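You operate a simulated robot arm through the tools that you are given. There is no shell and no other tool.

You are at the controls of a simulated robot arm. One attempt, no reset.

## Task
Lock the cabinet door, plug the cable port and clear the alarm.
Fine: rubber stopper into the port; one press of the yellow button; leave the cabinet running as it is set.

The check looks at the end state, three seconds after you hand in, the way a careful person would. Anything else that was tipped, shoved, dropped, spilled or broken makes it a failure. A push-on lid holds only when it is set on centred and level and pressed home; a screw cap is set on level and turned clockwise until tight.

## Robot
A 6-joint arm with a two-finger gripper, fixed in place. Base frame: the origin is on the floor under the middle of its stand, x ahead of it, y to its left, z up. Lengths are in m, angles in rad, forces in N, time in s.
It reaches about 1.417 m from its shoulder. Its first joint turns from -2.897 to 2.897 rad. Payload 3.43 kg.
The TCP is the grasp point between the finger pads, 0.02 m short of the fingertips. In the tool frame z runs along the fingers and y along their closing line. The gripper opens to 0.19 m; its body begins 0.248 m behind the TCP.
Orientation is that of the tool frame in the base frame, as [roll, pitch, yaw] about the fixed x, y, z axes, in that order (R = Rz(yaw) Ry(pitch) Rx(roll)). With the fingers straight down and closing along the base's y, the tool's x points along the base's -x, its y along +y and its z along -z.

## Interface
- The arm moves only by the tool jog_arm. Its argument "motion" is a list of rows, each a list of 7 numbers: the shift along the base's x, y, z in m, then the turn, a rotation vector about the base's x, y, z in rad, then the opening, from 0 (shut) to 1 (fully open). In form: [[dx, dy, dz, ax, ay, az, grip], ...]. A call has 1 to 20 rows; each row is the pose to reach, as a shift and turn from the pose commanded when the call began. A row lasts 0.2 s, in which the tool goes at most 0.05 m and 0.15 rad; a call with a longer step from one row to the next is refused whole, and so is a gripper value outside its range. Where a pose cannot be reached the arm comes as near as it can. A force on the tool above 70 N (or 10 N above the force at the start of the call, whichever is more), or a blocked arm, ends the call early, and 0.2 s more pass. The fingers move at their own pace (about 0.153 m/s each) and stop on an object; they squeeze with about 34 N. The grip force told is the motor's: it shows also when the fingers shut on nothing. Time passes only in rows, and 0.2 s behind the last, so rows that repeat a pose let the fingers close. The reply holds the time, the measured pose of the TCP, the force on the tool along the base axes, the opening and the grip force, in the units named above and with some noise, with the torque about the TCP (base axes, N m) and any sound that the robot's microphone picked up.
- Cameras (640 x 400 px; columns grow to the right, rows downward): "scene" is fixed at [0.0341, 0.6398, 1.3718]; the picture's right is [-0.93, -0.38, 0.00], its down [-0.12, 0.30, -0.95] and it looks along [0.36, -0.88, -0.32] (base axes); focal length 323 px, centre (320, 200). "wrist" rides on the gripper at [0.07, -0.008, -0.288] in the tool frame; the picture's right is [0.12, 0.99, 0.00], its down [-0.96, 0.12, -0.25] and it looks along [-0.25, 0.03, 0.97] (tool axes); focal length 261 px, centre (320, 200). There is no depth. A picture from a camera that has moved, and an enlarged one, comes with that camera's place and axes in the base frame and with its lens. The place of the scene camera against the robot may be out by one fixed shift of up to 0.025 m in any direction.
- grab_frame(camera): a new picture of that camera. The clock stands still meanwhile.
- move_column(by): moves the trunk up (or, below 0, down) by that many m; the arm rides with it, the base frame stays. It gives what a move gives, with no picture.
- inspect(camera, box): a new picture of the part [left, top, right, bottom] of that camera's present view, enlarged. The clock stands still meanwhile.
- sign_off(): hands the job in; it is judged then, once.

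Nothing tells you positions but the pictures and the camera data. Unless the task says otherwise, let go and move clear before handing in.

The tools are called after "Request:" by a JSON object that holds its "method" and its "body". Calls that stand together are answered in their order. jog_arm: Moves the arm, as the interface text tells. Its arguments: {"type":"object","properties":{"motion":{"type":"array","items":{"type":"array","items":{"type":"number"}}}},"required":["motion"]} The other tools are called the same way: move_column (by) moves the trunk up or down; grab_frame (camera) takes a picture; inspect (camera, box) takes an enlarged picture of a part of a camera's view; sign_off () hands the job in.

At the start:

```text
clock: 0.0
position: [0.3901, -0.5518, 1.349]
ee_rot: [3.142, 0.0, 3.141]
wrist_force: [0.4, -0.7, -0.4]
moment: [-0.01, 0.02, 0.01]
width: 0.1899
grasp_force: 0.0
trunk travel left (down, up): [-0.2, 0.24]
```

scene: 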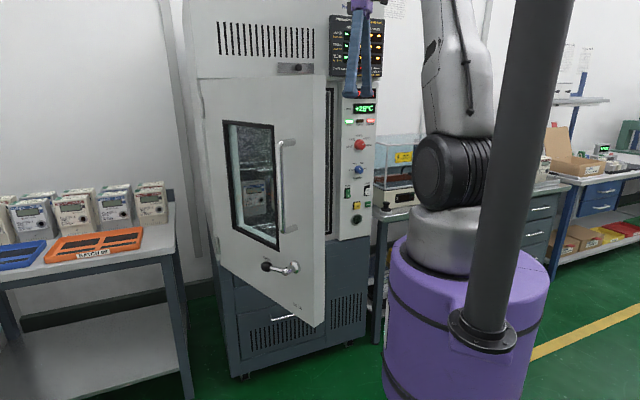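
wrist: 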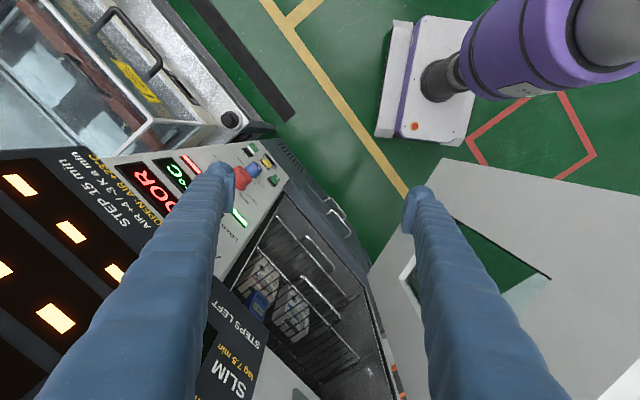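

I see a test cabinet (climate chamber) with its door open and a control panel on its right. I'll look closer at the panel, the door handle and the surroundings before I move anything.

Request:
{"method": "inspect", "body": {"camera": "scene", "box": [310, 0, 430, 80]}}

Request:
{"method": "inspect", "body": {"camera": "scene", "box": [320, 80, 420, 240]}}

Request:
{"method": "inspect", "body": {"camera": "scene", "box": [190, 50, 350, 330]}}

Request:
{"method": "inspect", "body": {"camera": "wrist", "box": [0, 130, 400, 400]}}

Request:
{"method": "inspect", "body": {"camera": "scene", "box": [0, 160, 200, 300]}}

Request:
{"method": "inspect", "body": {"camera": "scene", "box": [360, 100, 640, 280]}}

```text
5.00 times, centred on (370, 40) of scene
camera zoom: at [0.0341, 0.6398, 1.3718], right [-0.93, -0.38, 0.0], down [-0.12, 0.3, -0.95], along [0.36, -0.88, -0.32], focal length 1613 px, centre (70, 1000)
```

zoom: 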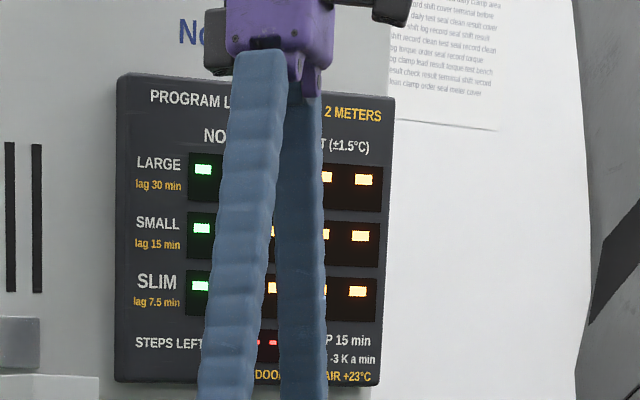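

```text
2.50 times, centred on (370, 160) of scene
camera zoom: at [0.0341, 0.6398, 1.3718], right [-0.93, -0.38, 0.0], down [-0.12, 0.3, -0.95], along [0.36, -0.88, -0.32], focal length 807 px, centre (195, 300)
```

zoom: 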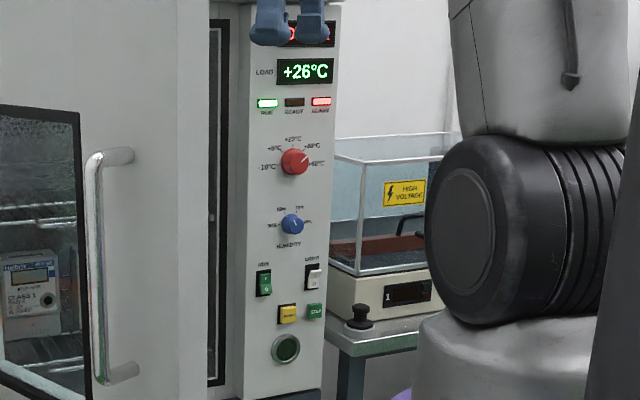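

```text
1.43 times, centred on (270, 190) of scene
camera zoom: at [0.0341, 0.6398, 1.3718], right [-0.93, -0.38, 0.0], down [-0.12, 0.3, -0.95], along [0.36, -0.88, -0.32], focal length 461 px, centre (391, 214)
```

zoom: 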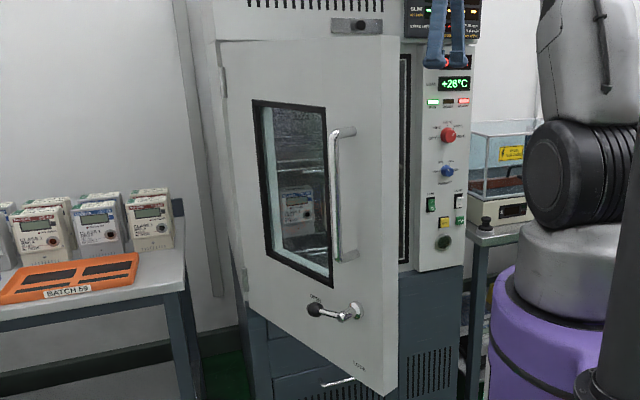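

```text
1.48 times, centred on (200, 265) of wrist
camera zoom: at [0.3186, -0.5607, 1.6357], right [-0.12, 0.99, 0.0], down [0.96, 0.12, 0.25], along [0.25, 0.03, -0.97], focal length 386 px, centre (498, 104)
```

zoom: 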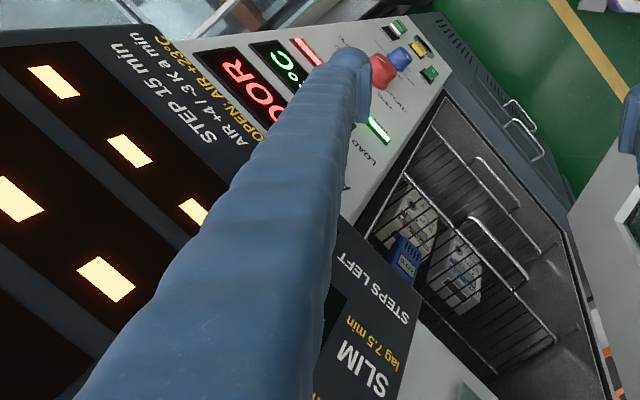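

```text
2.86 times, centred on (100, 230) of scene
camera zoom: at [0.0341, 0.6398, 1.3718], right [-0.93, -0.38, 0.0], down [-0.12, 0.3, -0.95], along [0.36, -0.88, -0.32], focal length 922 px, centre (949, 114)
```

zoom: 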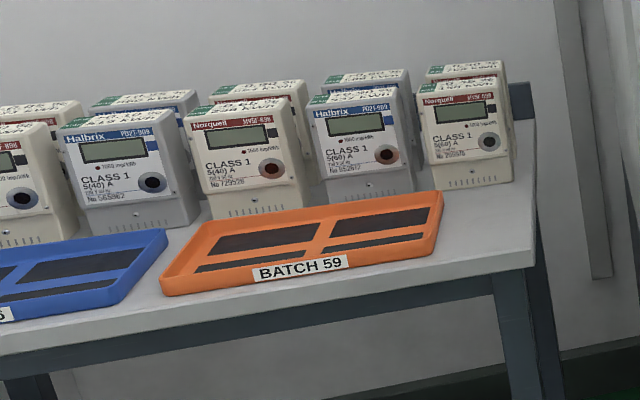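

```text
2.22 times, centred on (500, 190) of scene
camera zoom: at [0.0341, 0.6398, 1.3718], right [-0.93, -0.38, 0.0], down [-0.12, 0.3, -0.95], along [0.36, -0.88, -0.32], focal length 717 px, centre (-80, 222)
```

zoom: 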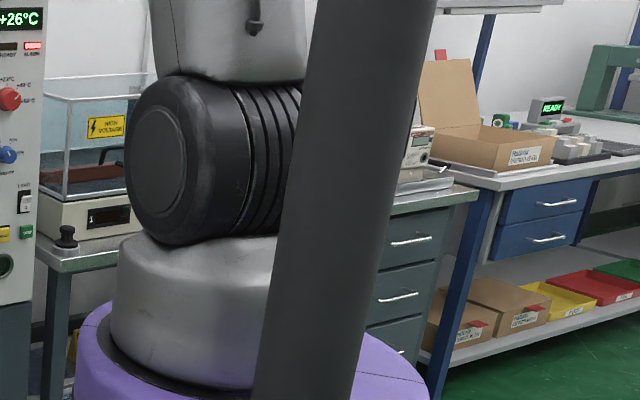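

Request:
{"method": "inspect", "body": {"camera": "scene", "box": [250, 245, 330, 315]}}

Request:
{"method": "inspect", "body": {"camera": "scene", "box": [335, 170, 415, 240]}}

Request:
{"method": "inspect", "body": {"camera": "scene", "box": [335, 90, 415, 170]}}

Request:
{"method": "inspect", "body": {"camera": "wrist", "box": [100, 60, 300, 200]}}

Request:
{"method": "inspect", "body": {"camera": "scene", "box": [260, 50, 340, 110]}}

```text
5.71 times, centred on (290, 280) of scene
camera zoom: at [0.0341, 0.6398, 1.3718], right [-0.93, -0.38, 0.0], down [-0.12, 0.3, -0.95], along [0.36, -0.88, -0.32], focal length 1844 px, centre (491, -257)
```

zoom: 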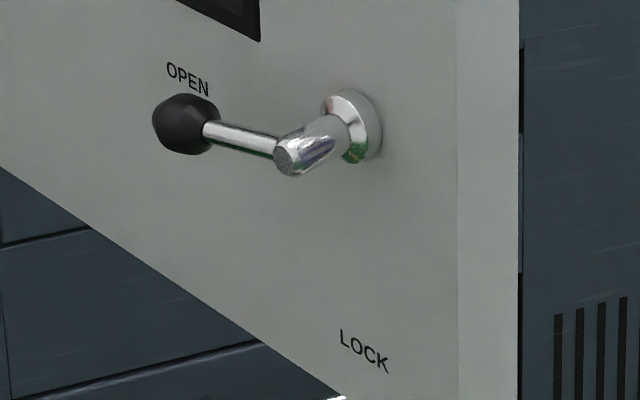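

```text
5.71 times, centred on (375, 205) of scene
camera zoom: at [0.0341, 0.6398, 1.3718], right [-0.93, -0.38, 0.0], down [-0.12, 0.3, -0.95], along [0.36, -0.88, -0.32], focal length 1844 px, centre (6, 171)
```

zoom: 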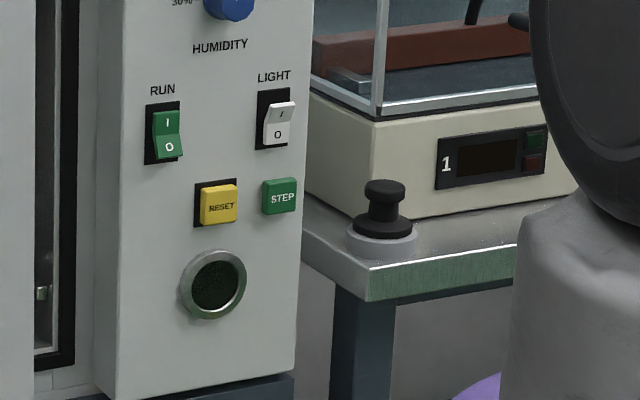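

```text
5.00 times, centred on (375, 130) of scene
camera zoom: at [0.0341, 0.6398, 1.3718], right [-0.93, -0.38, 0.0], down [-0.12, 0.3, -0.95], along [0.36, -0.88, -0.32], focal length 1613 px, centre (45, 550)
```

zoom: 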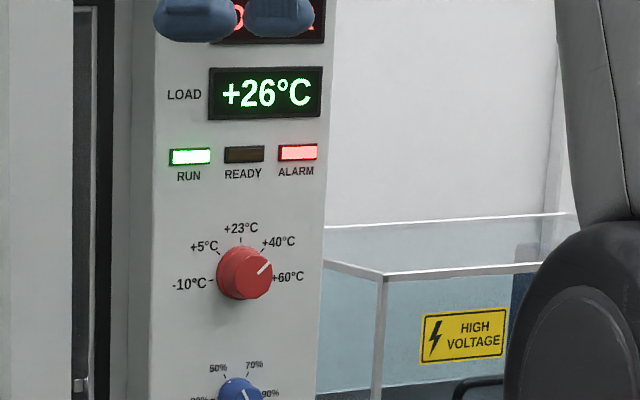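

```text
2.86 times, centred on (200, 130) of wrist
camera zoom: at [0.3186, -0.5607, 1.6357], right [-0.12, 0.99, 0.0], down [0.96, 0.12, 0.25], along [0.25, 0.03, -0.97], focal length 745 px, centre (663, 400)
```

zoom: 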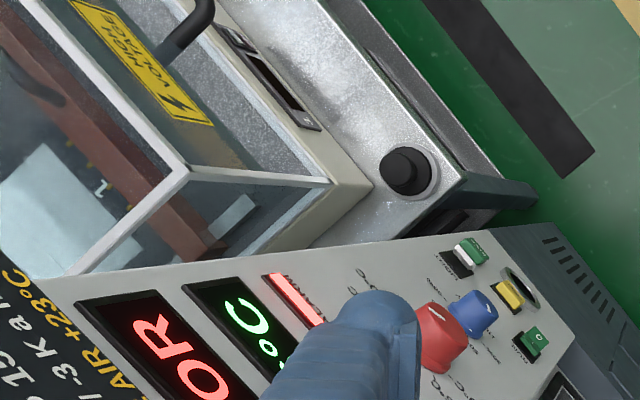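

```text
6.67 times, centred on (300, 80) of scene
camera zoom: at [0.0341, 0.6398, 1.3718], right [-0.93, -0.38, 0.0], down [-0.12, 0.3, -0.95], along [0.36, -0.88, -0.32], focal length 2151 px, centre (453, 1000)
```

zoom: 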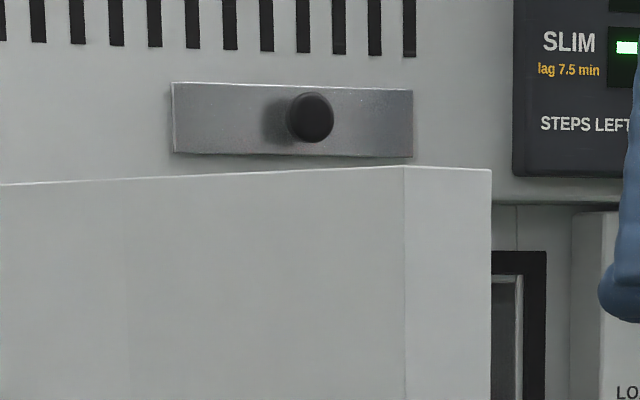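

Request:
{"method": "inspect", "body": {"camera": "wrist", "box": [220, 150, 420, 400]}}

Request:
{"method": "inspect", "body": {"camera": "wrist", "box": [360, 140, 640, 400]}}

Request:
{"method": "inspect", "body": {"camera": "scene", "box": [180, 60, 340, 180]}}

Request:
{"method": "inspect", "body": {"camera": "scene", "box": [180, 200, 400, 390]}}

```text
1.60 times, centred on (320, 275) of wrist
camera zoom: at [0.3186, -0.5607, 1.6357], right [-0.12, 0.99, 0.0], down [0.96, 0.12, 0.25], along [0.25, 0.03, -0.97], focal length 417 px, centre (320, 80)
```

zoom: 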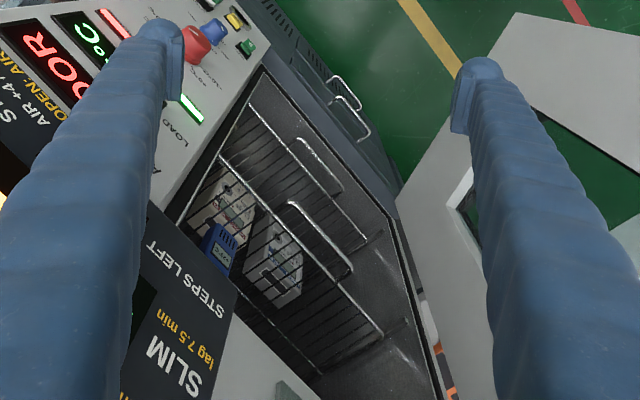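

```text
1.54 times, centred on (500, 270) of wrist
camera zoom: at [0.3186, -0.5607, 1.6357], right [-0.12, 0.99, 0.0], down [0.96, 0.12, 0.25], along [0.25, 0.03, -0.97], focal length 401 px, centre (43, 92)
```

zoom: 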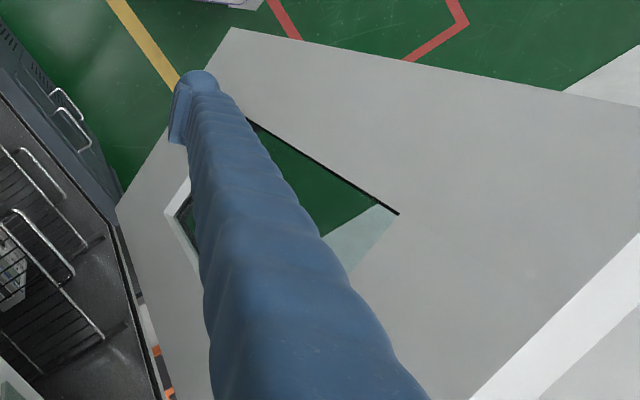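

```text
3.33 times, centred on (260, 120) of scene
camera zoom: at [0.0341, 0.6398, 1.3718], right [-0.93, -0.38, 0.0], down [-0.12, 0.3, -0.95], along [0.36, -0.88, -0.32], focal length 1076 px, centre (520, 467)
```

zoom: 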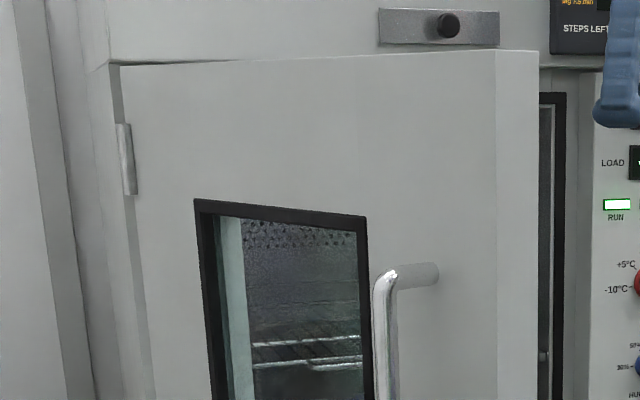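

```text
2.11 times, centred on (290, 295) of scene
camera zoom: at [0.0341, 0.6398, 1.3718], right [-0.93, -0.38, 0.0], down [-0.12, 0.3, -0.95], along [0.36, -0.88, -0.32], focal length 679 px, centre (383, 0)
```

zoom: 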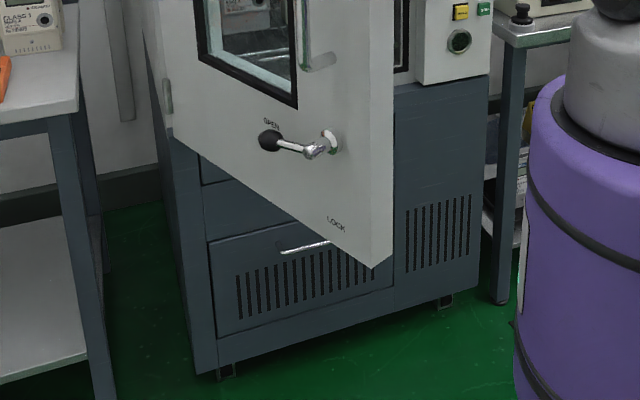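

Request:
{"method": "inspect", "body": {"camera": "scene", "box": [380, 200, 640, 400]}}

Request:
{"method": "inspect", "body": {"camera": "wrist", "box": [360, 0, 640, 180]}}

Request:
{"method": "inspect", "body": {"camera": "scene", "box": [340, 0, 640, 200]}}

```text
2.00 times, centred on (510, 300) of scene
camera zoom: at [0.0341, 0.6398, 1.3718], right [-0.93, -0.38, 0.0], down [-0.12, 0.3, -0.95], along [0.36, -0.88, -0.32], focal length 645 px, centre (-60, 0)
```

zoom: 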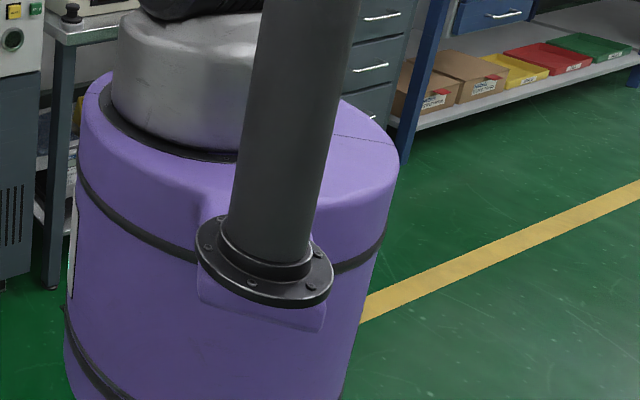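

```text
2.22 times, centred on (500, 90) of wrist
camera zoom: at [0.3186, -0.5607, 1.6357], right [-0.12, 0.99, 0.0], down [0.96, 0.12, 0.25], along [0.25, 0.03, -0.97], focal length 579 px, centre (-80, 444)
```

zoom: 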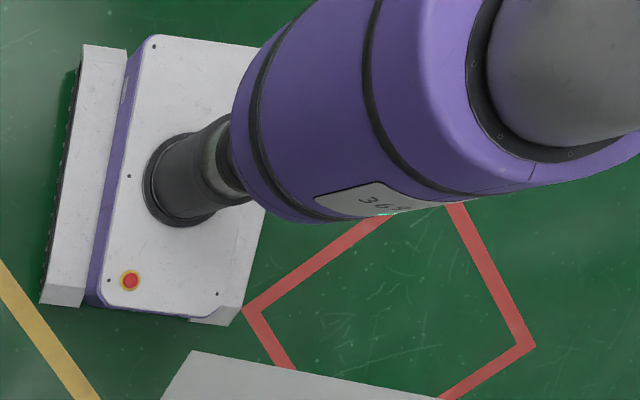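

```text
2.00 times, centred on (490, 100) of scene
camera zoom: at [0.0341, 0.6398, 1.3718], right [-0.93, -0.38, 0.0], down [-0.12, 0.3, -0.95], along [0.36, -0.88, -0.32], focal length 645 px, centre (-20, 400)
```

zoom: 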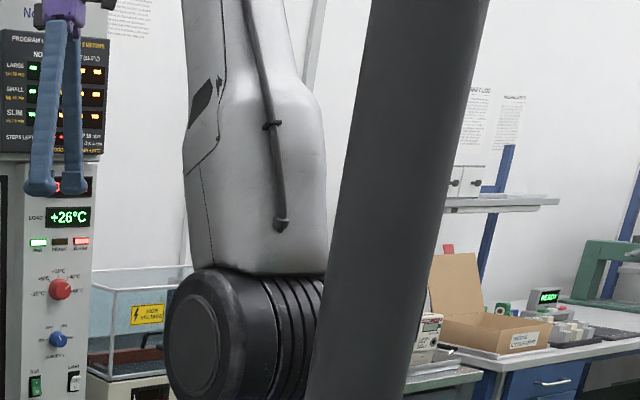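

The cabinet stands turned toward the robot, with its door open about 55–60° and the free edge near the robot. The stopper stands on the small bench to the right of the panel. I'll raise the gripper above the door top, shut the fingers and look down from there.

Request:
{"method": "jog_arm", "body": {"motion": [[0, 0, 0.04, 0, 0, 0, 1], [0, 0, 0.08, 0, 0, 0, 1], [0, 0, 0.12, 0, 0, 0, 1], [0, 0, 0.16, 0, 0, 0, 1], [0, 0, 0.2, 0, 0, 0, 1], [0, 0, 0.24, 0, 0, 0, 1], [0, 0, 0.26, 0, 0, 0, 1]]}}

Request:
{"method": "grab_frame", "body": {"camera": "wrist"}}

Request:
{"method": "grab_frame", "body": {"camera": "scene"}}

```text
clock: 1.6
position: [0.3754, -0.5294, 1.5422]
ee_rot: [-3.138, 0.001, 3.141]
wrist_force: [0.2, 0.0, -0.2]
moment: [0.04, -0.02, 0.0]
width: 0.1898
grasp_force: 0.1
out of reach, approached as far as the arm can: row 5, 6, 7
trunk travel left (down, up): [-0.2, 0.24]
```

```text
taken
camera wrist: at [0.3038, -0.5376, 1.8285], right [-0.12, 0.99, 0.0], down [0.96, 0.12, 0.25], along [0.25, 0.03, -0.97], focal length 261 px, centre (320, 200)
```

wrist: 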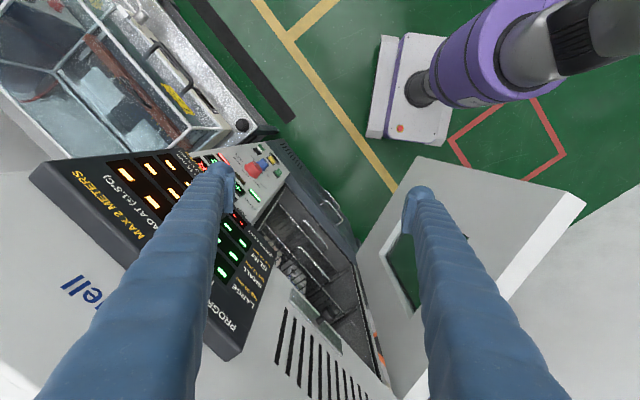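

```text
taken
```

scene: 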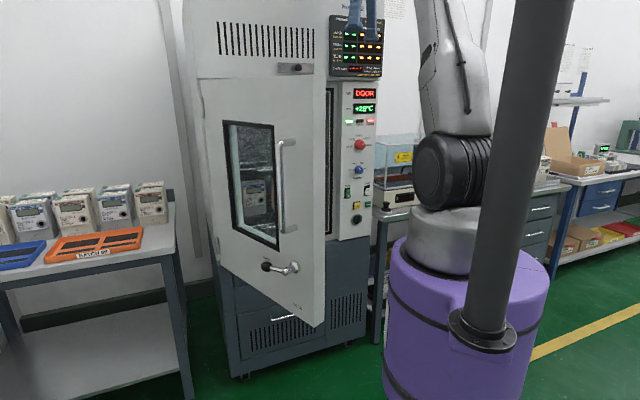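

Request:
{"method": "inspect", "body": {"camera": "wrist", "box": [340, 140, 640, 400]}}

Request:
{"method": "inspect", "body": {"camera": "wrist", "box": [180, 100, 400, 260]}}

Request:
{"method": "inspect", "body": {"camera": "wrist", "box": [20, 140, 300, 360]}}

Request:
{"method": "inspect", "body": {"camera": "scene", "box": [320, 0, 400, 60]}}

```text
1.54 times, centred on (490, 270) of wrist
camera zoom: at [0.3038, -0.5376, 1.8285], right [-0.12, 0.99, 0.0], down [0.96, 0.12, 0.25], along [0.25, 0.03, -0.97], focal length 401 px, centre (58, 92)
```

zoom: 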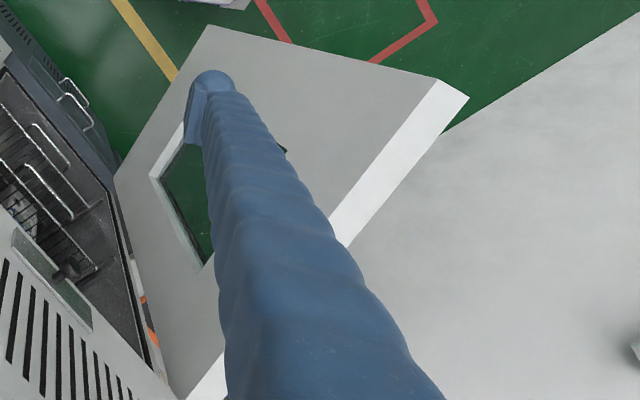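

```text
2.50 times, centred on (290, 180) of wrist
camera zoom: at [0.3038, -0.5376, 1.8285], right [-0.12, 0.99, 0.0], down [0.96, 0.12, 0.25], along [0.25, 0.03, -0.97], focal length 652 px, centre (395, 250)
```

zoom: 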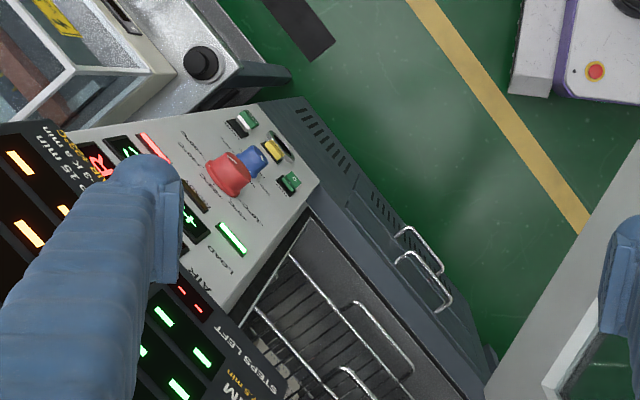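

```text
1.82 times, centred on (160, 250) of wrist
camera zoom: at [0.3038, -0.5376, 1.8285], right [-0.12, 0.99, 0.0], down [0.96, 0.12, 0.25], along [0.25, 0.03, -0.97], focal length 474 px, centre (611, 109)
```

zoom: 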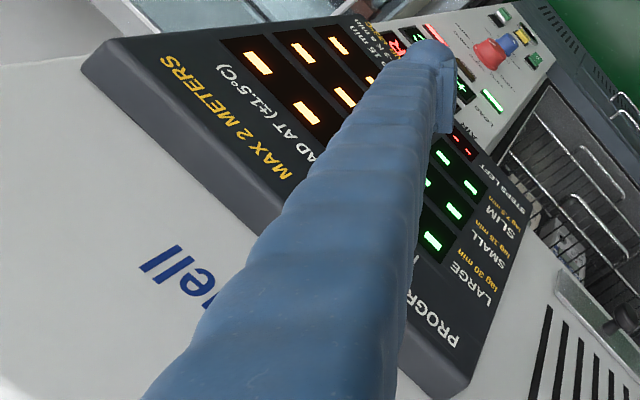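

```text
6.67 times, centred on (360, 30) of scene
camera zoom: at [0.0341, 0.6398, 1.3718], right [-0.93, -0.38, 0.0], down [-0.12, 0.3, -0.95], along [0.36, -0.88, -0.32], focal length 2151 px, centre (53, 1333)
```

zoom: 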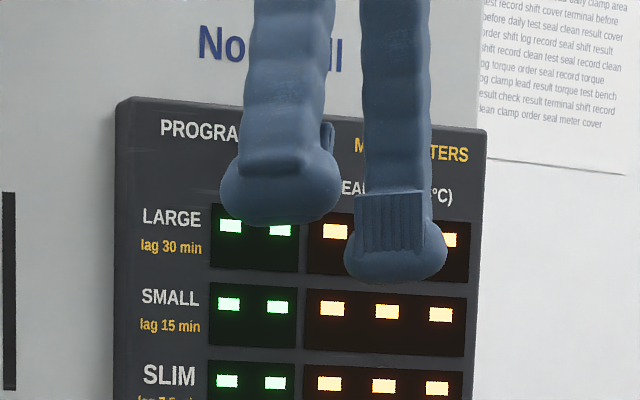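

The door hinge is near (0.85, -0.30), the free edge near (0.35, -0.11), and the door spans z from about 0.69 to 1.40. I'll lower a little to find out which pose the next command starts from, and shut the fingers.

Request:
{"method": "jog_arm", "body": {"motion": [[0, 0, -0.04, 0, 0, 0, 0], [0, 0, -0.08, 0, 0, 0, 0], [0, 0, -0.08, 0, 0, 0, 0], [0, 0, -0.08, 0, 0, 0, 0]]}}

```text
clock: 2.6
position: [0.3742, -0.5306, 1.4617]
ee_rot: [3.141, 0.0, -3.14]
wrist_force: [0.8, -0.2, -0.1]
moment: [0.0, -0.05, 0.01]
width: 0.0001
grasp_force: 33.9
trunk travel left (down, up): [-0.2, 0.24]
```

Request:
{"method": "jog_arm", "body": {"motion": [[0.012, 0.041, 0.01, -0.0369, -0.0338, 0, 0], [0.024, 0.082, 0.02, -0.0738, -0.0675, 0, 0], [0.036, 0.123, 0.02, -0.111, -0.101, 0, 0], [0.048, 0.164, 0.02, -0.148, -0.135, 0, 0], [0.06, 0.205, 0.02, -0.185, -0.169, 0, 0], [0.072, 0.246, 0.02, -0.221, -0.2025, 0, 0], [0.084, 0.287, 0.02, -0.258, -0.236, 0, 0], [0.096, 0.328, 0.02, -0.295, -0.27, 0, 0], [0.108, 0.369, 0.02, -0.332, -0.304, 0, 0], [0.12, 0.41, 0.02, -0.369, -0.3375, 0, 0], [0.132, 0.45, 0.02, -0.406, -0.371, 0, 0], [0.145, 0.49, 0.02, -0.443, -0.405, 0, 0]]}}

Request:
{"method": "grab_frame", "body": {"camera": "wrist"}}

Request:
{"method": "grab_frame", "body": {"camera": "scene"}}

```text
clock: 5.2
position: [0.5204, -0.0383, 1.4805]
ee_rot: [-2.674, 0.393, -3.046]
wrist_force: [-0.6, 0.2, -0.6]
moment: [-0.07, -0.02, -0.02]
width: 0.0
grasp_force: 34.4
trunk travel left (down, up): [-0.2, 0.24]
```

```text
taken
camera wrist: at [0.3443, 0.0675, 1.6943], right [-0.02, 0.89, -0.46], down [0.8, 0.29, 0.52], along [0.6, -0.36, -0.72], focal length 261 px, centre (320, 200)
```

wrist: 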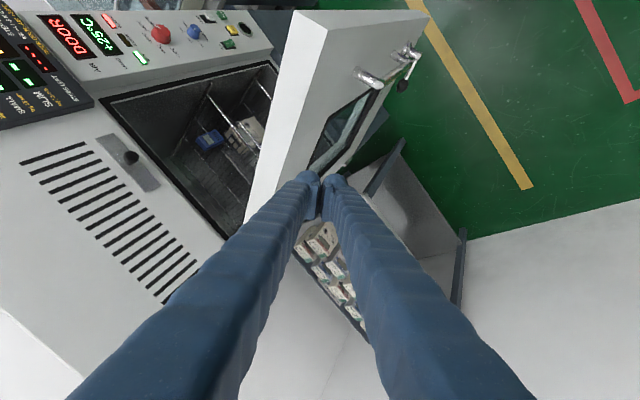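

```text
taken
```

scene: 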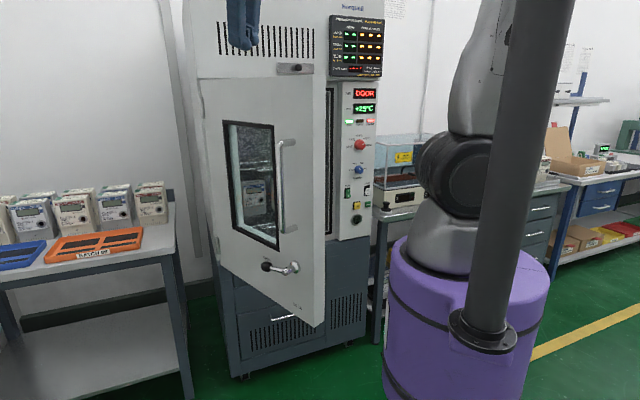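

The fingers are now outside the door, above its top edge. I'll lower them to about z = 1.33, above the bar handle, and come up to the outer face.

Request:
{"method": "jog_arm", "body": {"motion": [[0, 0, -0.04, 0, 0, 0, 0], [0, 0, -0.08, 0, 0, 0, 0], [0, 0, -0.12, 0, 0, 0, 0], [0, 0, -0.15, 0, 0, 0, 0], [-0.008, -0.02, -0.15, 0, 0, 0, 0], [-0.012, -0.04, -0.15, 0, 0, 0, 0]]}}

Request:
{"method": "grab_frame", "body": {"camera": "wrist"}}

Request:
{"method": "grab_frame", "body": {"camera": "scene"}}

```text
clock: 6.6
position: [0.507, -0.0779, 1.3363]
ee_rot: [-2.677, 0.404, -3.044]
wrist_force: [0.1, 0.5, -0.7]
moment: [0.04, 0.0, 0.07]
width: 0.0001
grasp_force: 34.5
trunk travel left (down, up): [-0.2, 0.24]
```

```text
taken
camera wrist: at [0.329, 0.0262, 1.5489], right [-0.02, 0.89, -0.46], down [0.79, 0.29, 0.53], along [0.61, -0.35, -0.71], focal length 261 px, centre (320, 200)
```

wrist: 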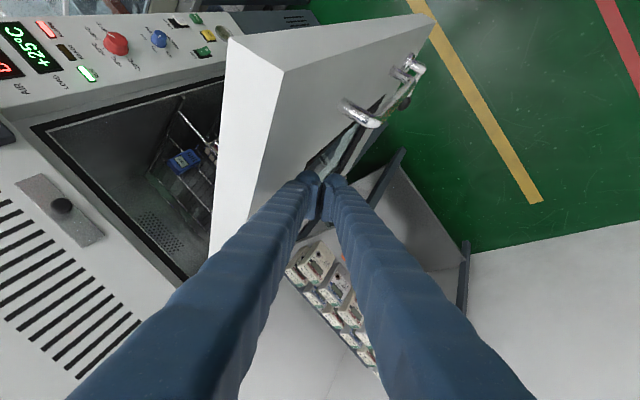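

```text
taken
```

scene: 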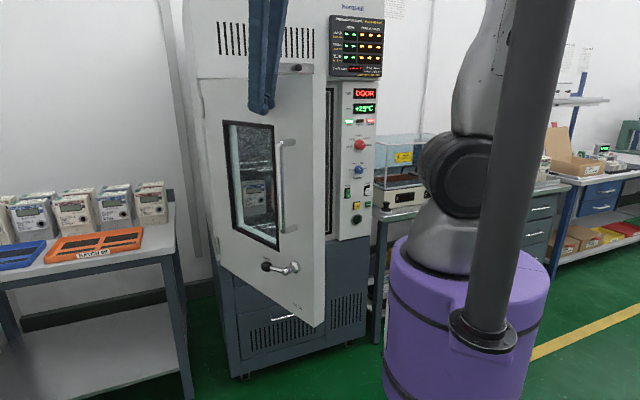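

Request:
{"method": "jog_arm", "body": {"motion": [[-0.005, -0.0187, 0, 0, 0, 0, 0], [-0.0148, -0.0369, 0, 0, 0, 0, 0], [-0.0236, -0.0557, 0, 0, 0, 0, 0], [-0.0314, -0.0748, 0, 0, 0, 0, 0], [-0.0381, -0.0944, 0, 0, 0, 0, 0], [-0.0438, -0.1142, 0, 0, 0, 0, 0], [-0.0485, -0.1344, 0, 0, 0, 0, 0], [-0.0522, -0.1547, 0, 0, 0, 0, 0]]}}

Request:
{"method": "grab_frame", "body": {"camera": "scene"}}

Request:
{"method": "grab_frame", "body": {"camera": "wrist"}}

```text
clock: 8.4
position: [0.4678, -0.2247, 1.3348]
ee_rot: [-2.669, 0.401, -3.016]
wrist_force: [4.1, -1.6, -0.5]
moment: [0.35, 0.62, -0.17]
width: 0.0002
grasp_force: 34.4
trunk travel left (down, up): [-0.2, 0.24]
```

```text
taken
```

scene: 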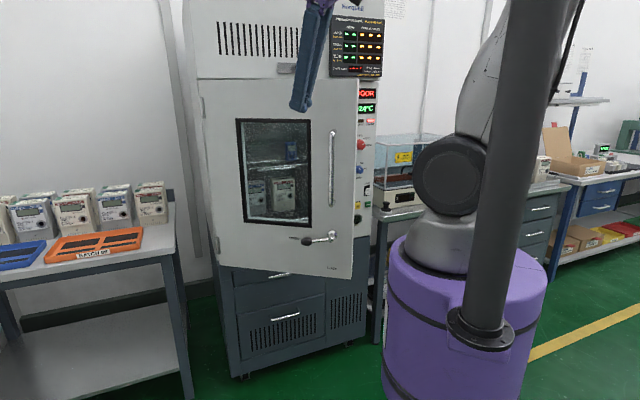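

```text
taken
camera wrist: at [0.2871, -0.1233, 1.5471], right [-0.05, 0.89, -0.46], down [0.79, 0.32, 0.53], along [0.62, -0.34, -0.71], focal length 261 px, centre (320, 200)
```

wrist: 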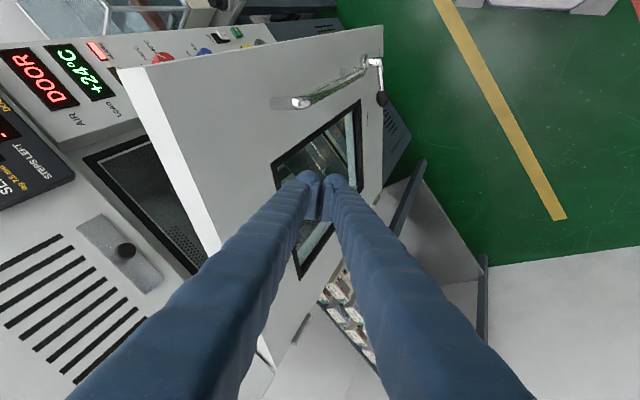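

Request:
{"method": "jog_arm", "body": {"motion": [[-0.0025, -0.0205, 0, 0, 0, 0, 0], [-0.004, -0.0412, 0, 0, 0, 0, 0], [-0.0044, -0.0619, 0, 0, 0, 0, 0], [-0.0037, -0.0825, 0, 0, 0, 0, 0], [-0.002, -0.1031, 0, 0, 0, 0, 0], [0.0009, -0.1236, 0, 0, 0, 0, 0], [0.0048, -0.1439, 0, 0, 0, 0, 0], [0.0098, -0.164, 0, 0, 0, 0, 0], [0.0158, -0.1838, 0, 0, 0, 0, 0]]}}

Request:
{"method": "grab_frame", "body": {"camera": "scene"}}

Request:
{"method": "grab_frame", "body": {"camera": "wrist"}}

```text
clock: 9.1
position: [0.4915, -0.1913, 1.3464]
ee_rot: [-2.661, 0.417, -2.845]
wrist_force: [-2.0, -1.5, 0.1]
moment: [0.21, -0.34, 0.28]
width: 0.0002
grasp_force: 33.9
trunk travel left (down, up): [-0.2, 0.24]
stopped in row 3: the arm was blocked; the commanded pose is now the measured one
```

```text
taken
```

scene: 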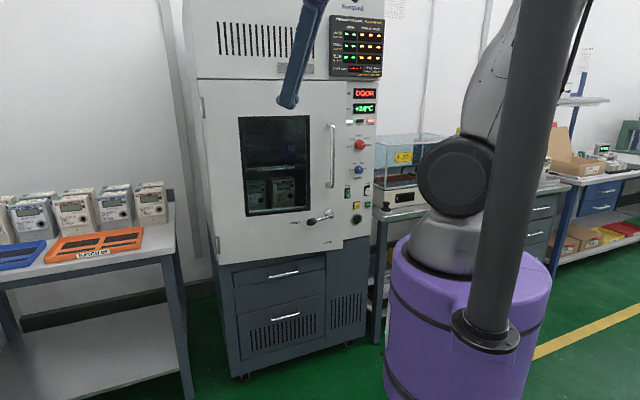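

```text
taken
camera wrist: at [0.2925, -0.1211, 1.5535], right [-0.18, 0.87, -0.47], down [0.71, 0.44, 0.54], along [0.68, -0.23, -0.7], focal length 261 px, centre (320, 200)
```

wrist: 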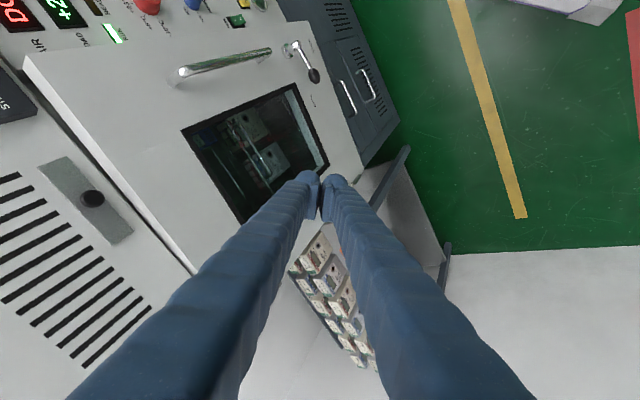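

Request:
{"method": "inspect", "body": {"camera": "scene", "box": [190, 50, 390, 260]}}

Request:
{"method": "inspect", "body": {"camera": "wrist", "box": [0, 0, 360, 240]}}

Request:
{"method": "inspect", "body": {"camera": "scene", "box": [400, 0, 640, 220]}}

```text
1.90 times, centred on (290, 155) of scene
camera zoom: at [0.0341, 0.6398, 1.3718], right [-0.93, -0.38, 0.0], down [-0.12, 0.3, -0.95], along [0.36, -0.88, -0.32], focal length 615 px, centre (377, 286)
```

zoom: 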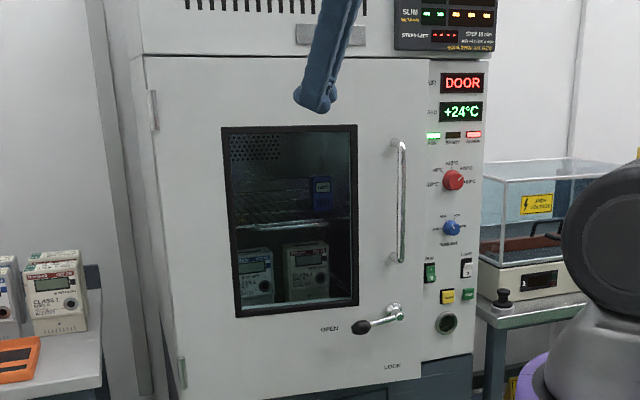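

```text
1.67 times, centred on (180, 120) of wrist
camera zoom: at [0.2925, -0.1211, 1.5535], right [-0.18, 0.87, -0.47], down [0.71, 0.44, 0.54], along [0.68, -0.23, -0.7], focal length 434 px, centre (553, 333)
```

zoom: 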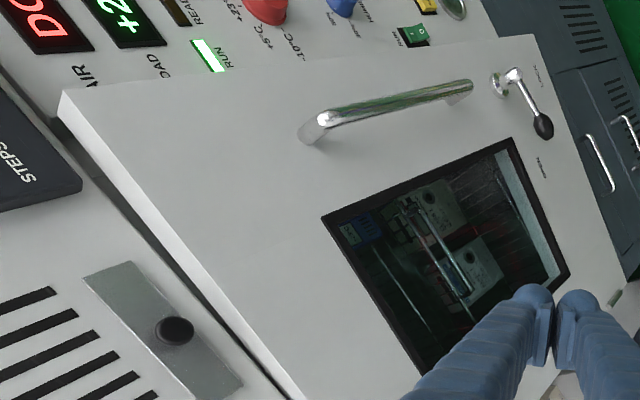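

```text
1.82 times, centred on (520, 110) of scene
camera zoom: at [0.0341, 0.6398, 1.3718], right [-0.93, -0.38, 0.0], down [-0.12, 0.3, -0.95], along [0.36, -0.88, -0.32], focal length 587 px, centre (-44, 364)
```

zoom: 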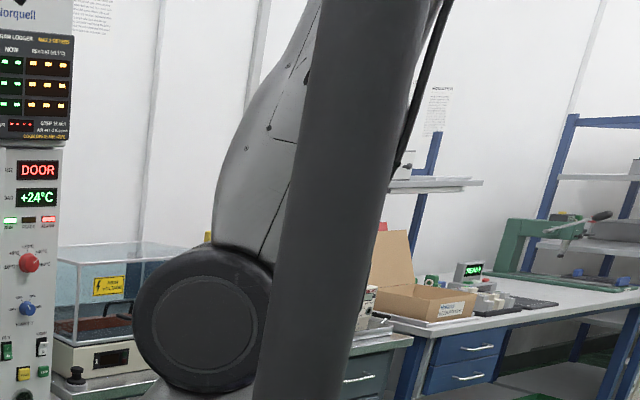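

The door swung nearly shut, but the DOOR light is still on and the arm stopped where its upper link leans on the mast. I'll turn the tool back to vertical and move outward to free the elbow.

Request:
{"method": "jog_arm", "body": {"motion": [[0.0, -0.01, 0.005, 0.06, 0.085, 0, 0], [0.0, -0.03, 0.01, 0.12, 0.17, 0, 0], [0.005, -0.05, 0.015, 0.18, 0.255, 0, 0], [0.01, -0.07, 0.02, 0.24, 0.34, 0, 0], [0.01, -0.09, 0.02, 0.3, 0.425, 0, 0], [0.01, -0.11, 0.02, 0.359, 0.511, 0, 0]]}}

Request:
{"method": "grab_frame", "body": {"camera": "wrist"}}

Request:
{"method": "grab_frame", "body": {"camera": "scene"}}

```text
clock: 9.7
position: [0.53, -0.1115, 1.3577]
ee_rot: [-2.808, 0.297, -2.681]
wrist_force: [-1.0, 0.2, -0.5]
moment: [0.1, -0.14, 0.1]
width: 0.0
grasp_force: 34.1
trunk travel left (down, up): [-0.2, 0.24]
stopped in row 3: the arm was blocked; the commanded pose is now the measured one
```

```text
taken
camera wrist: at [0.3588, -0.1005, 1.5996], right [-0.43, 0.83, -0.34], down [0.69, 0.55, 0.47], along [0.58, -0.03, -0.81], focal length 261 px, centre (320, 200)
```

wrist: 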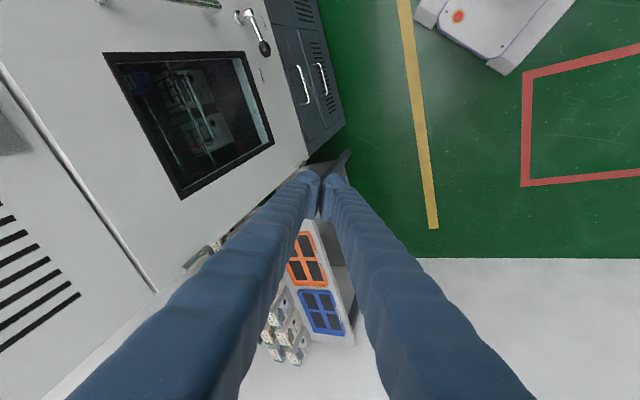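

```text
taken
```

scene: 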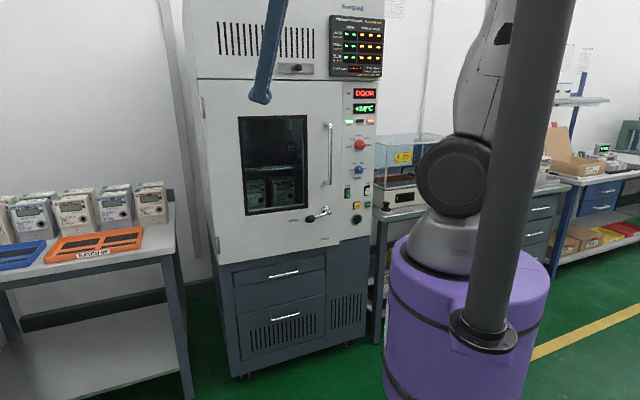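

Request:
{"method": "jog_arm", "body": {"motion": [[0.03, 0.005, 0.0, 0.03, 0.068, 0, 0], [0.06, 0.01, 0.0, 0.06, 0.136, 0, 0], [0.09, 0.015, 0.0, 0.09, 0.204, 0, 0], [0.12, 0.02, 0.0, 0.12, 0.272, 0, 0], [0.15, 0.03, 0.0, 0.15, 0.34, 0, 0], [0.17, 0.03, 0.0, 0.176, 0.406, 0, 0]]}}

Request:
{"method": "grab_frame", "body": {"camera": "wrist"}}

Request:
{"method": "grab_frame", "body": {"camera": "scene"}}

```text
clock: 11.1
position: [0.7031, -0.0896, 1.3549]
ee_rot: [3.14, -0.009, -2.744]
wrist_force: [1.1, -0.3, -0.9]
moment: [0.0, 0.19, 0.01]
width: 0.0
grasp_force: 33.8
trunk travel left (down, up): [-0.2, 0.24]
```

```text
taken
camera wrist: at [0.643, -0.1235, 1.6426], right [-0.49, 0.87, 0.0], down [0.84, 0.48, 0.24], along [0.21, 0.12, -0.97], focal length 261 px, centre (320, 200)
```

wrist: 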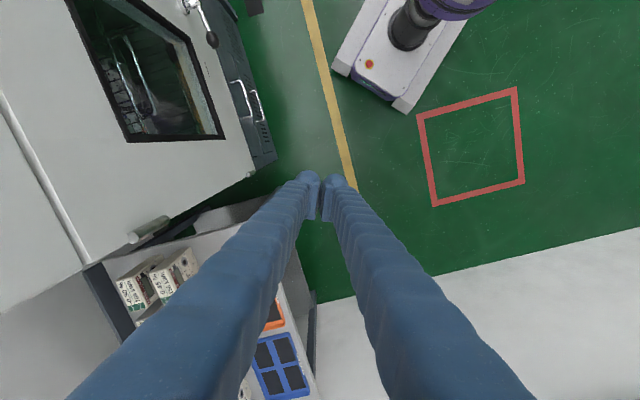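

```text
taken
```

scene: 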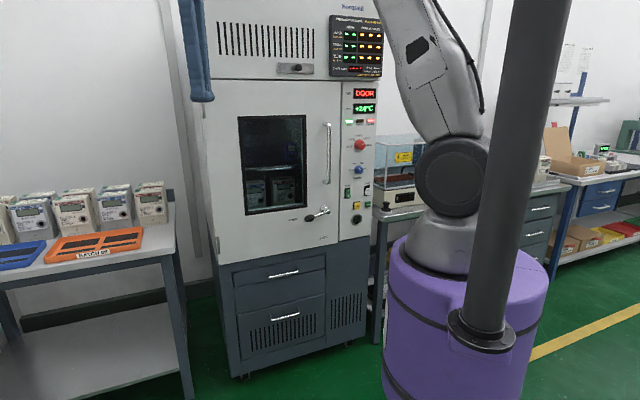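

The arm is free again. I'll raise the trunk by 0.15 so the elbow stays clear of the mast when I come back to finish closing the door.

Request:
{"method": "move_column", "body": {"by": 0.15}}

```text
clock: 12.8
position: [0.7006, -0.0898, 1.505]
ee_rot: [-3.14, -0.007, -2.744]
wrist_force: [-0.2, -0.6, 0.4]
moment: [-0.03, 0.03, 0.01]
width: 0.0002
grasp_force: 33.6
trunk travel left (down, up): [-0.35, 0.09]
```

Request:
{"method": "jog_arm", "body": {"motion": [[-0.0215, -0.0331, 0, -0.0369, -0.0338, 0, 0], [-0.0429, -0.0662, 0, -0.0738, -0.0675, 0, 0], [-0.0644, -0.0993, 0, -0.111, -0.101, 0, 0], [-0.0858, -0.1323, 0, -0.148, -0.135, 0, 0], [-0.1073, -0.1654, 0, -0.185, -0.169, 0, 0], [-0.1288, -0.1985, 0, -0.221, -0.2025, 0, 0], [-0.1502, -0.2316, 0, -0.258, -0.236, 0, 0], [-0.1717, -0.2647, 0, -0.295, -0.27, 0, 0], [-0.1931, -0.2978, 0, -0.332, -0.304, 0, 0], [-0.2146, -0.3308, 0, -0.369, -0.3375, 0, 0], [-0.236, -0.3639, 0, -0.406, -0.371, 0, 0], [-0.2575, -0.397, 0, -0.443, -0.405, 0, 0]]}}

Request:
{"method": "grab_frame", "body": {"camera": "wrist"}}

Request:
{"method": "grab_frame", "body": {"camera": "scene"}}

```text
clock: 15.4
position: [0.4442, -0.4876, 1.4924]
ee_rot: [-2.587, 0.182, -2.694]
wrist_force: [-0.3, -0.3, -0.1]
moment: [0.05, -0.03, 0.01]
width: 0.0
grasp_force: 34.4
trunk travel left (down, up): [-0.35, 0.09]
```

```text
taken
camera wrist: at [0.2772, -0.4086, 1.7248], right [-0.39, 0.75, -0.53], down [0.73, 0.6, 0.32], along [0.56, -0.27, -0.78], focal length 261 px, centre (320, 200)
```

wrist: 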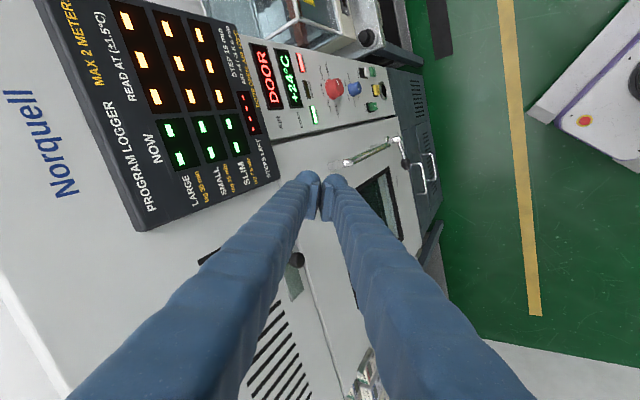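

```text
taken
```

scene: 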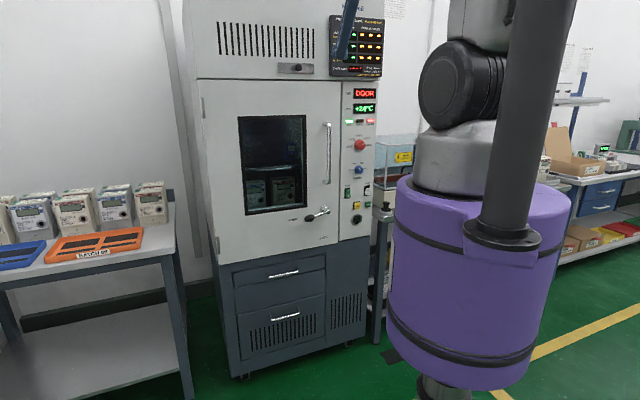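

Request:
{"method": "jog_arm", "body": {"motion": [[0, 0, -0.04, 0, 0, 0, 0], [0, 0, -0.08, 0, 0, 0, 0], [0, 0, -0.12, 0, 0, 0, 0], [0, 0, -0.155, 0, 0, 0, 0]]}}

Request:
{"method": "grab_frame", "body": {"camera": "wrist"}}

Request:
{"method": "inspect", "body": {"camera": "scene", "box": [260, 50, 400, 150]}}

```text
clock: 16.4
position: [0.4418, -0.4863, 1.3505]
ee_rot: [-2.568, 0.187, -2.691]
wrist_force: [0.2, -0.2, 0.3]
moment: [0.07, 0.02, -0.01]
width: 0.0001
grasp_force: 33.6
trunk travel left (down, up): [-0.35, 0.09]
```

```text
taken
camera wrist: at [0.2745, -0.4029, 1.5793], right [-0.38, 0.74, -0.55], down [0.73, 0.61, 0.32], along [0.57, -0.28, -0.77], focal length 261 px, centre (320, 200)
```

wrist: 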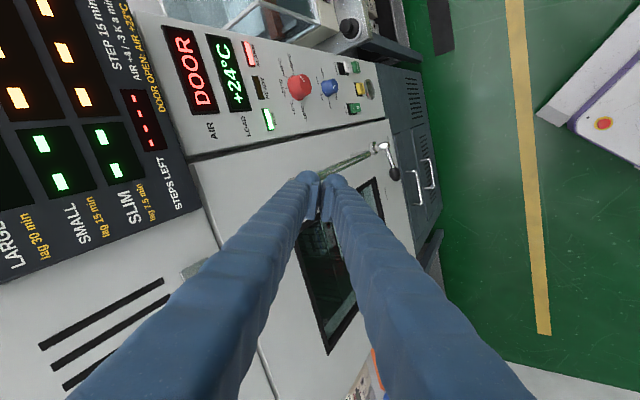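

```text
4.00 times, centred on (330, 100) of scene
camera zoom: at [0.0341, 0.6398, 1.3718], right [-0.93, -0.38, 0.0], down [-0.12, 0.3, -0.95], along [0.36, -0.88, -0.32], focal length 1291 px, centre (280, 600)
```

zoom: 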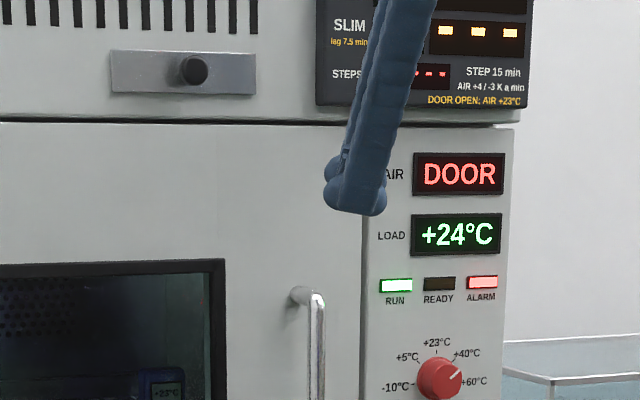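

Request:
{"method": "jog_arm", "body": {"motion": [[0.0101, -0.0111, 0, 0, 0, 0, 0], [0.0203, -0.0221, 0, 0, 0, 0, 0], [0.0304, -0.0332, 0, 0, 0, 0, 0], [0.0371, -0.0406, 0, 0, 0, 0, 0], [0.0439, -0.048, 0, 0, 0, 0, 0], [0.0473, -0.0517, 0, 0, 0, 0, 0]]}}

Request:
{"method": "inspect", "body": {"camera": "scene", "box": [260, 50, 400, 150]}}

```text
clock: 17.8
position: [0.4892, -0.5393, 1.3514]
ee_rot: [-2.569, 0.184, -2.69]
wrist_force: [0.2, -0.4, 0.2]
moment: [0.02, -0.03, -0.01]
width: 0.0
grasp_force: 34.5
trunk travel left (down, up): [-0.35, 0.09]
```

```text
4.00 times, centred on (330, 100) of scene
camera zoom: at [0.0341, 0.6398, 1.3718], right [-0.93, -0.38, 0.0], down [-0.12, 0.3, -0.95], along [0.36, -0.88, -0.32], focal length 1291 px, centre (280, 600)
```

zoom: 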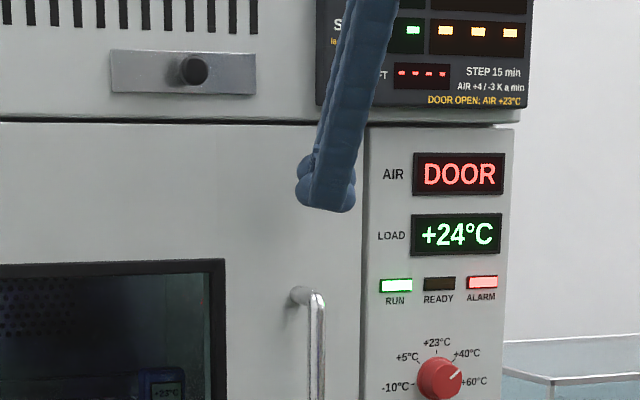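

Request:
{"method": "jog_arm", "body": {"motion": [[0.0068, -0.0074, 0, 0, 0, 0, 0], [0.0135, -0.0148, 0, 0, 0, 0, 0], [0.0203, -0.0221, 0, 0, 0, 0, 0], [0.0236, -0.0258, 0, 0, 0, 0, 0]]}}

Request:
{"method": "inspect", "body": {"camera": "scene", "box": [260, 50, 400, 150]}}

Request:
{"method": "grab_frame", "body": {"camera": "wrist"}}

```text
clock: 18.8
position: [0.5141, -0.5628, 1.3511]
ee_rot: [-2.569, 0.185, -2.689]
wrist_force: [0.4, 0.0, -0.4]
moment: [0.03, -0.04, 0.02]
width: 0.0
grasp_force: 33.7
trunk travel left (down, up): [-0.35, 0.09]
```

```text
4.00 times, centred on (330, 100) of scene
camera zoom: at [0.0341, 0.6398, 1.3718], right [-0.93, -0.38, 0.0], down [-0.12, 0.3, -0.95], along [0.36, -0.88, -0.32], focal length 1291 px, centre (280, 600)
```

zoom: 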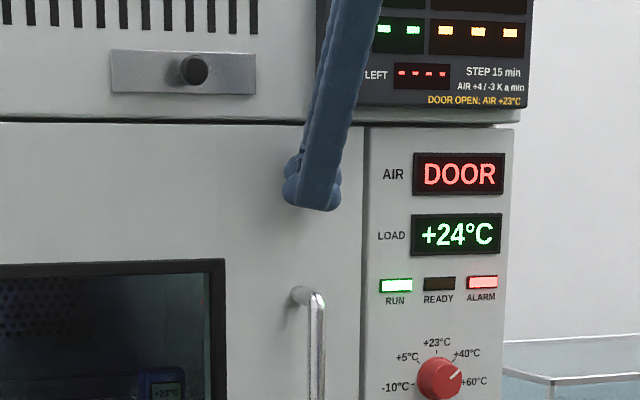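

```text
taken
camera wrist: at [0.3449, -0.4803, 1.5798], right [-0.38, 0.74, -0.55], down [0.73, 0.61, 0.32], along [0.57, -0.28, -0.77], focal length 261 px, centre (320, 200)
```

wrist: 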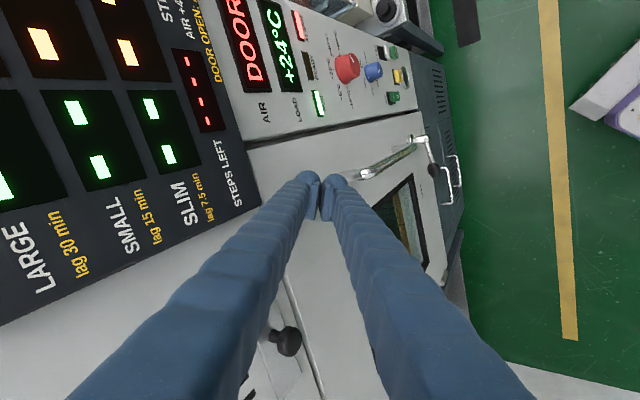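

Request:
{"method": "jog_arm", "body": {"motion": [[0.0034, -0.0037, 0, 0, 0, 0, 0], [0.0068, -0.0074, 0, 0, 0, 0, 0], [0.0101, -0.0111, 0, 0, 0, 0, 0], [0.0135, -0.0148, 0, 0, 0, 0, 0], [0.0169, -0.0185, 0, 0, 0, 0, 0], [0.0203, -0.0221, 0, 0, 0, 0, 0]]}}

Request:
{"method": "inspect", "body": {"camera": "scene", "box": [260, 50, 400, 150]}}

```text
clock: 19.8
position: [0.5155, -0.5662, 1.3507]
ee_rot: [-2.581, 0.184, -2.691]
wrist_force: [-29.7, 28.6, 17.9]
moment: [-0.76, -0.88, 0.1]
width: 0.0
grasp_force: 34.0
trunk travel left (down, up): [-0.35, 0.09]
stopped in row 4: the force on the tool passed its limit at 74 N (the readings are from after the stop); the commanded pose is now the measured one
```

```text
4.00 times, centred on (330, 100) of scene
camera zoom: at [0.0341, 0.6398, 1.3718], right [-0.93, -0.38, 0.0], down [-0.12, 0.3, -0.95], along [0.36, -0.88, -0.32], focal length 1291 px, centre (280, 600)
```

zoom: 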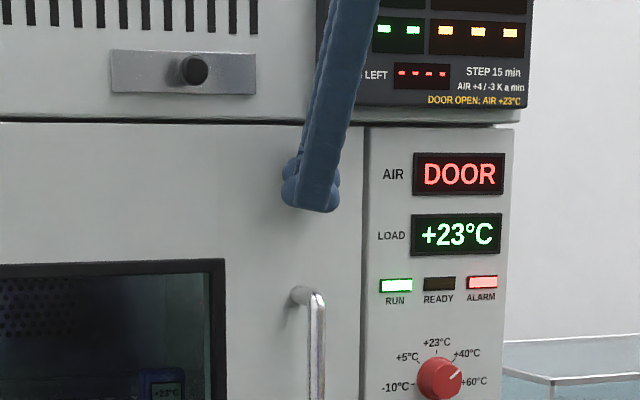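

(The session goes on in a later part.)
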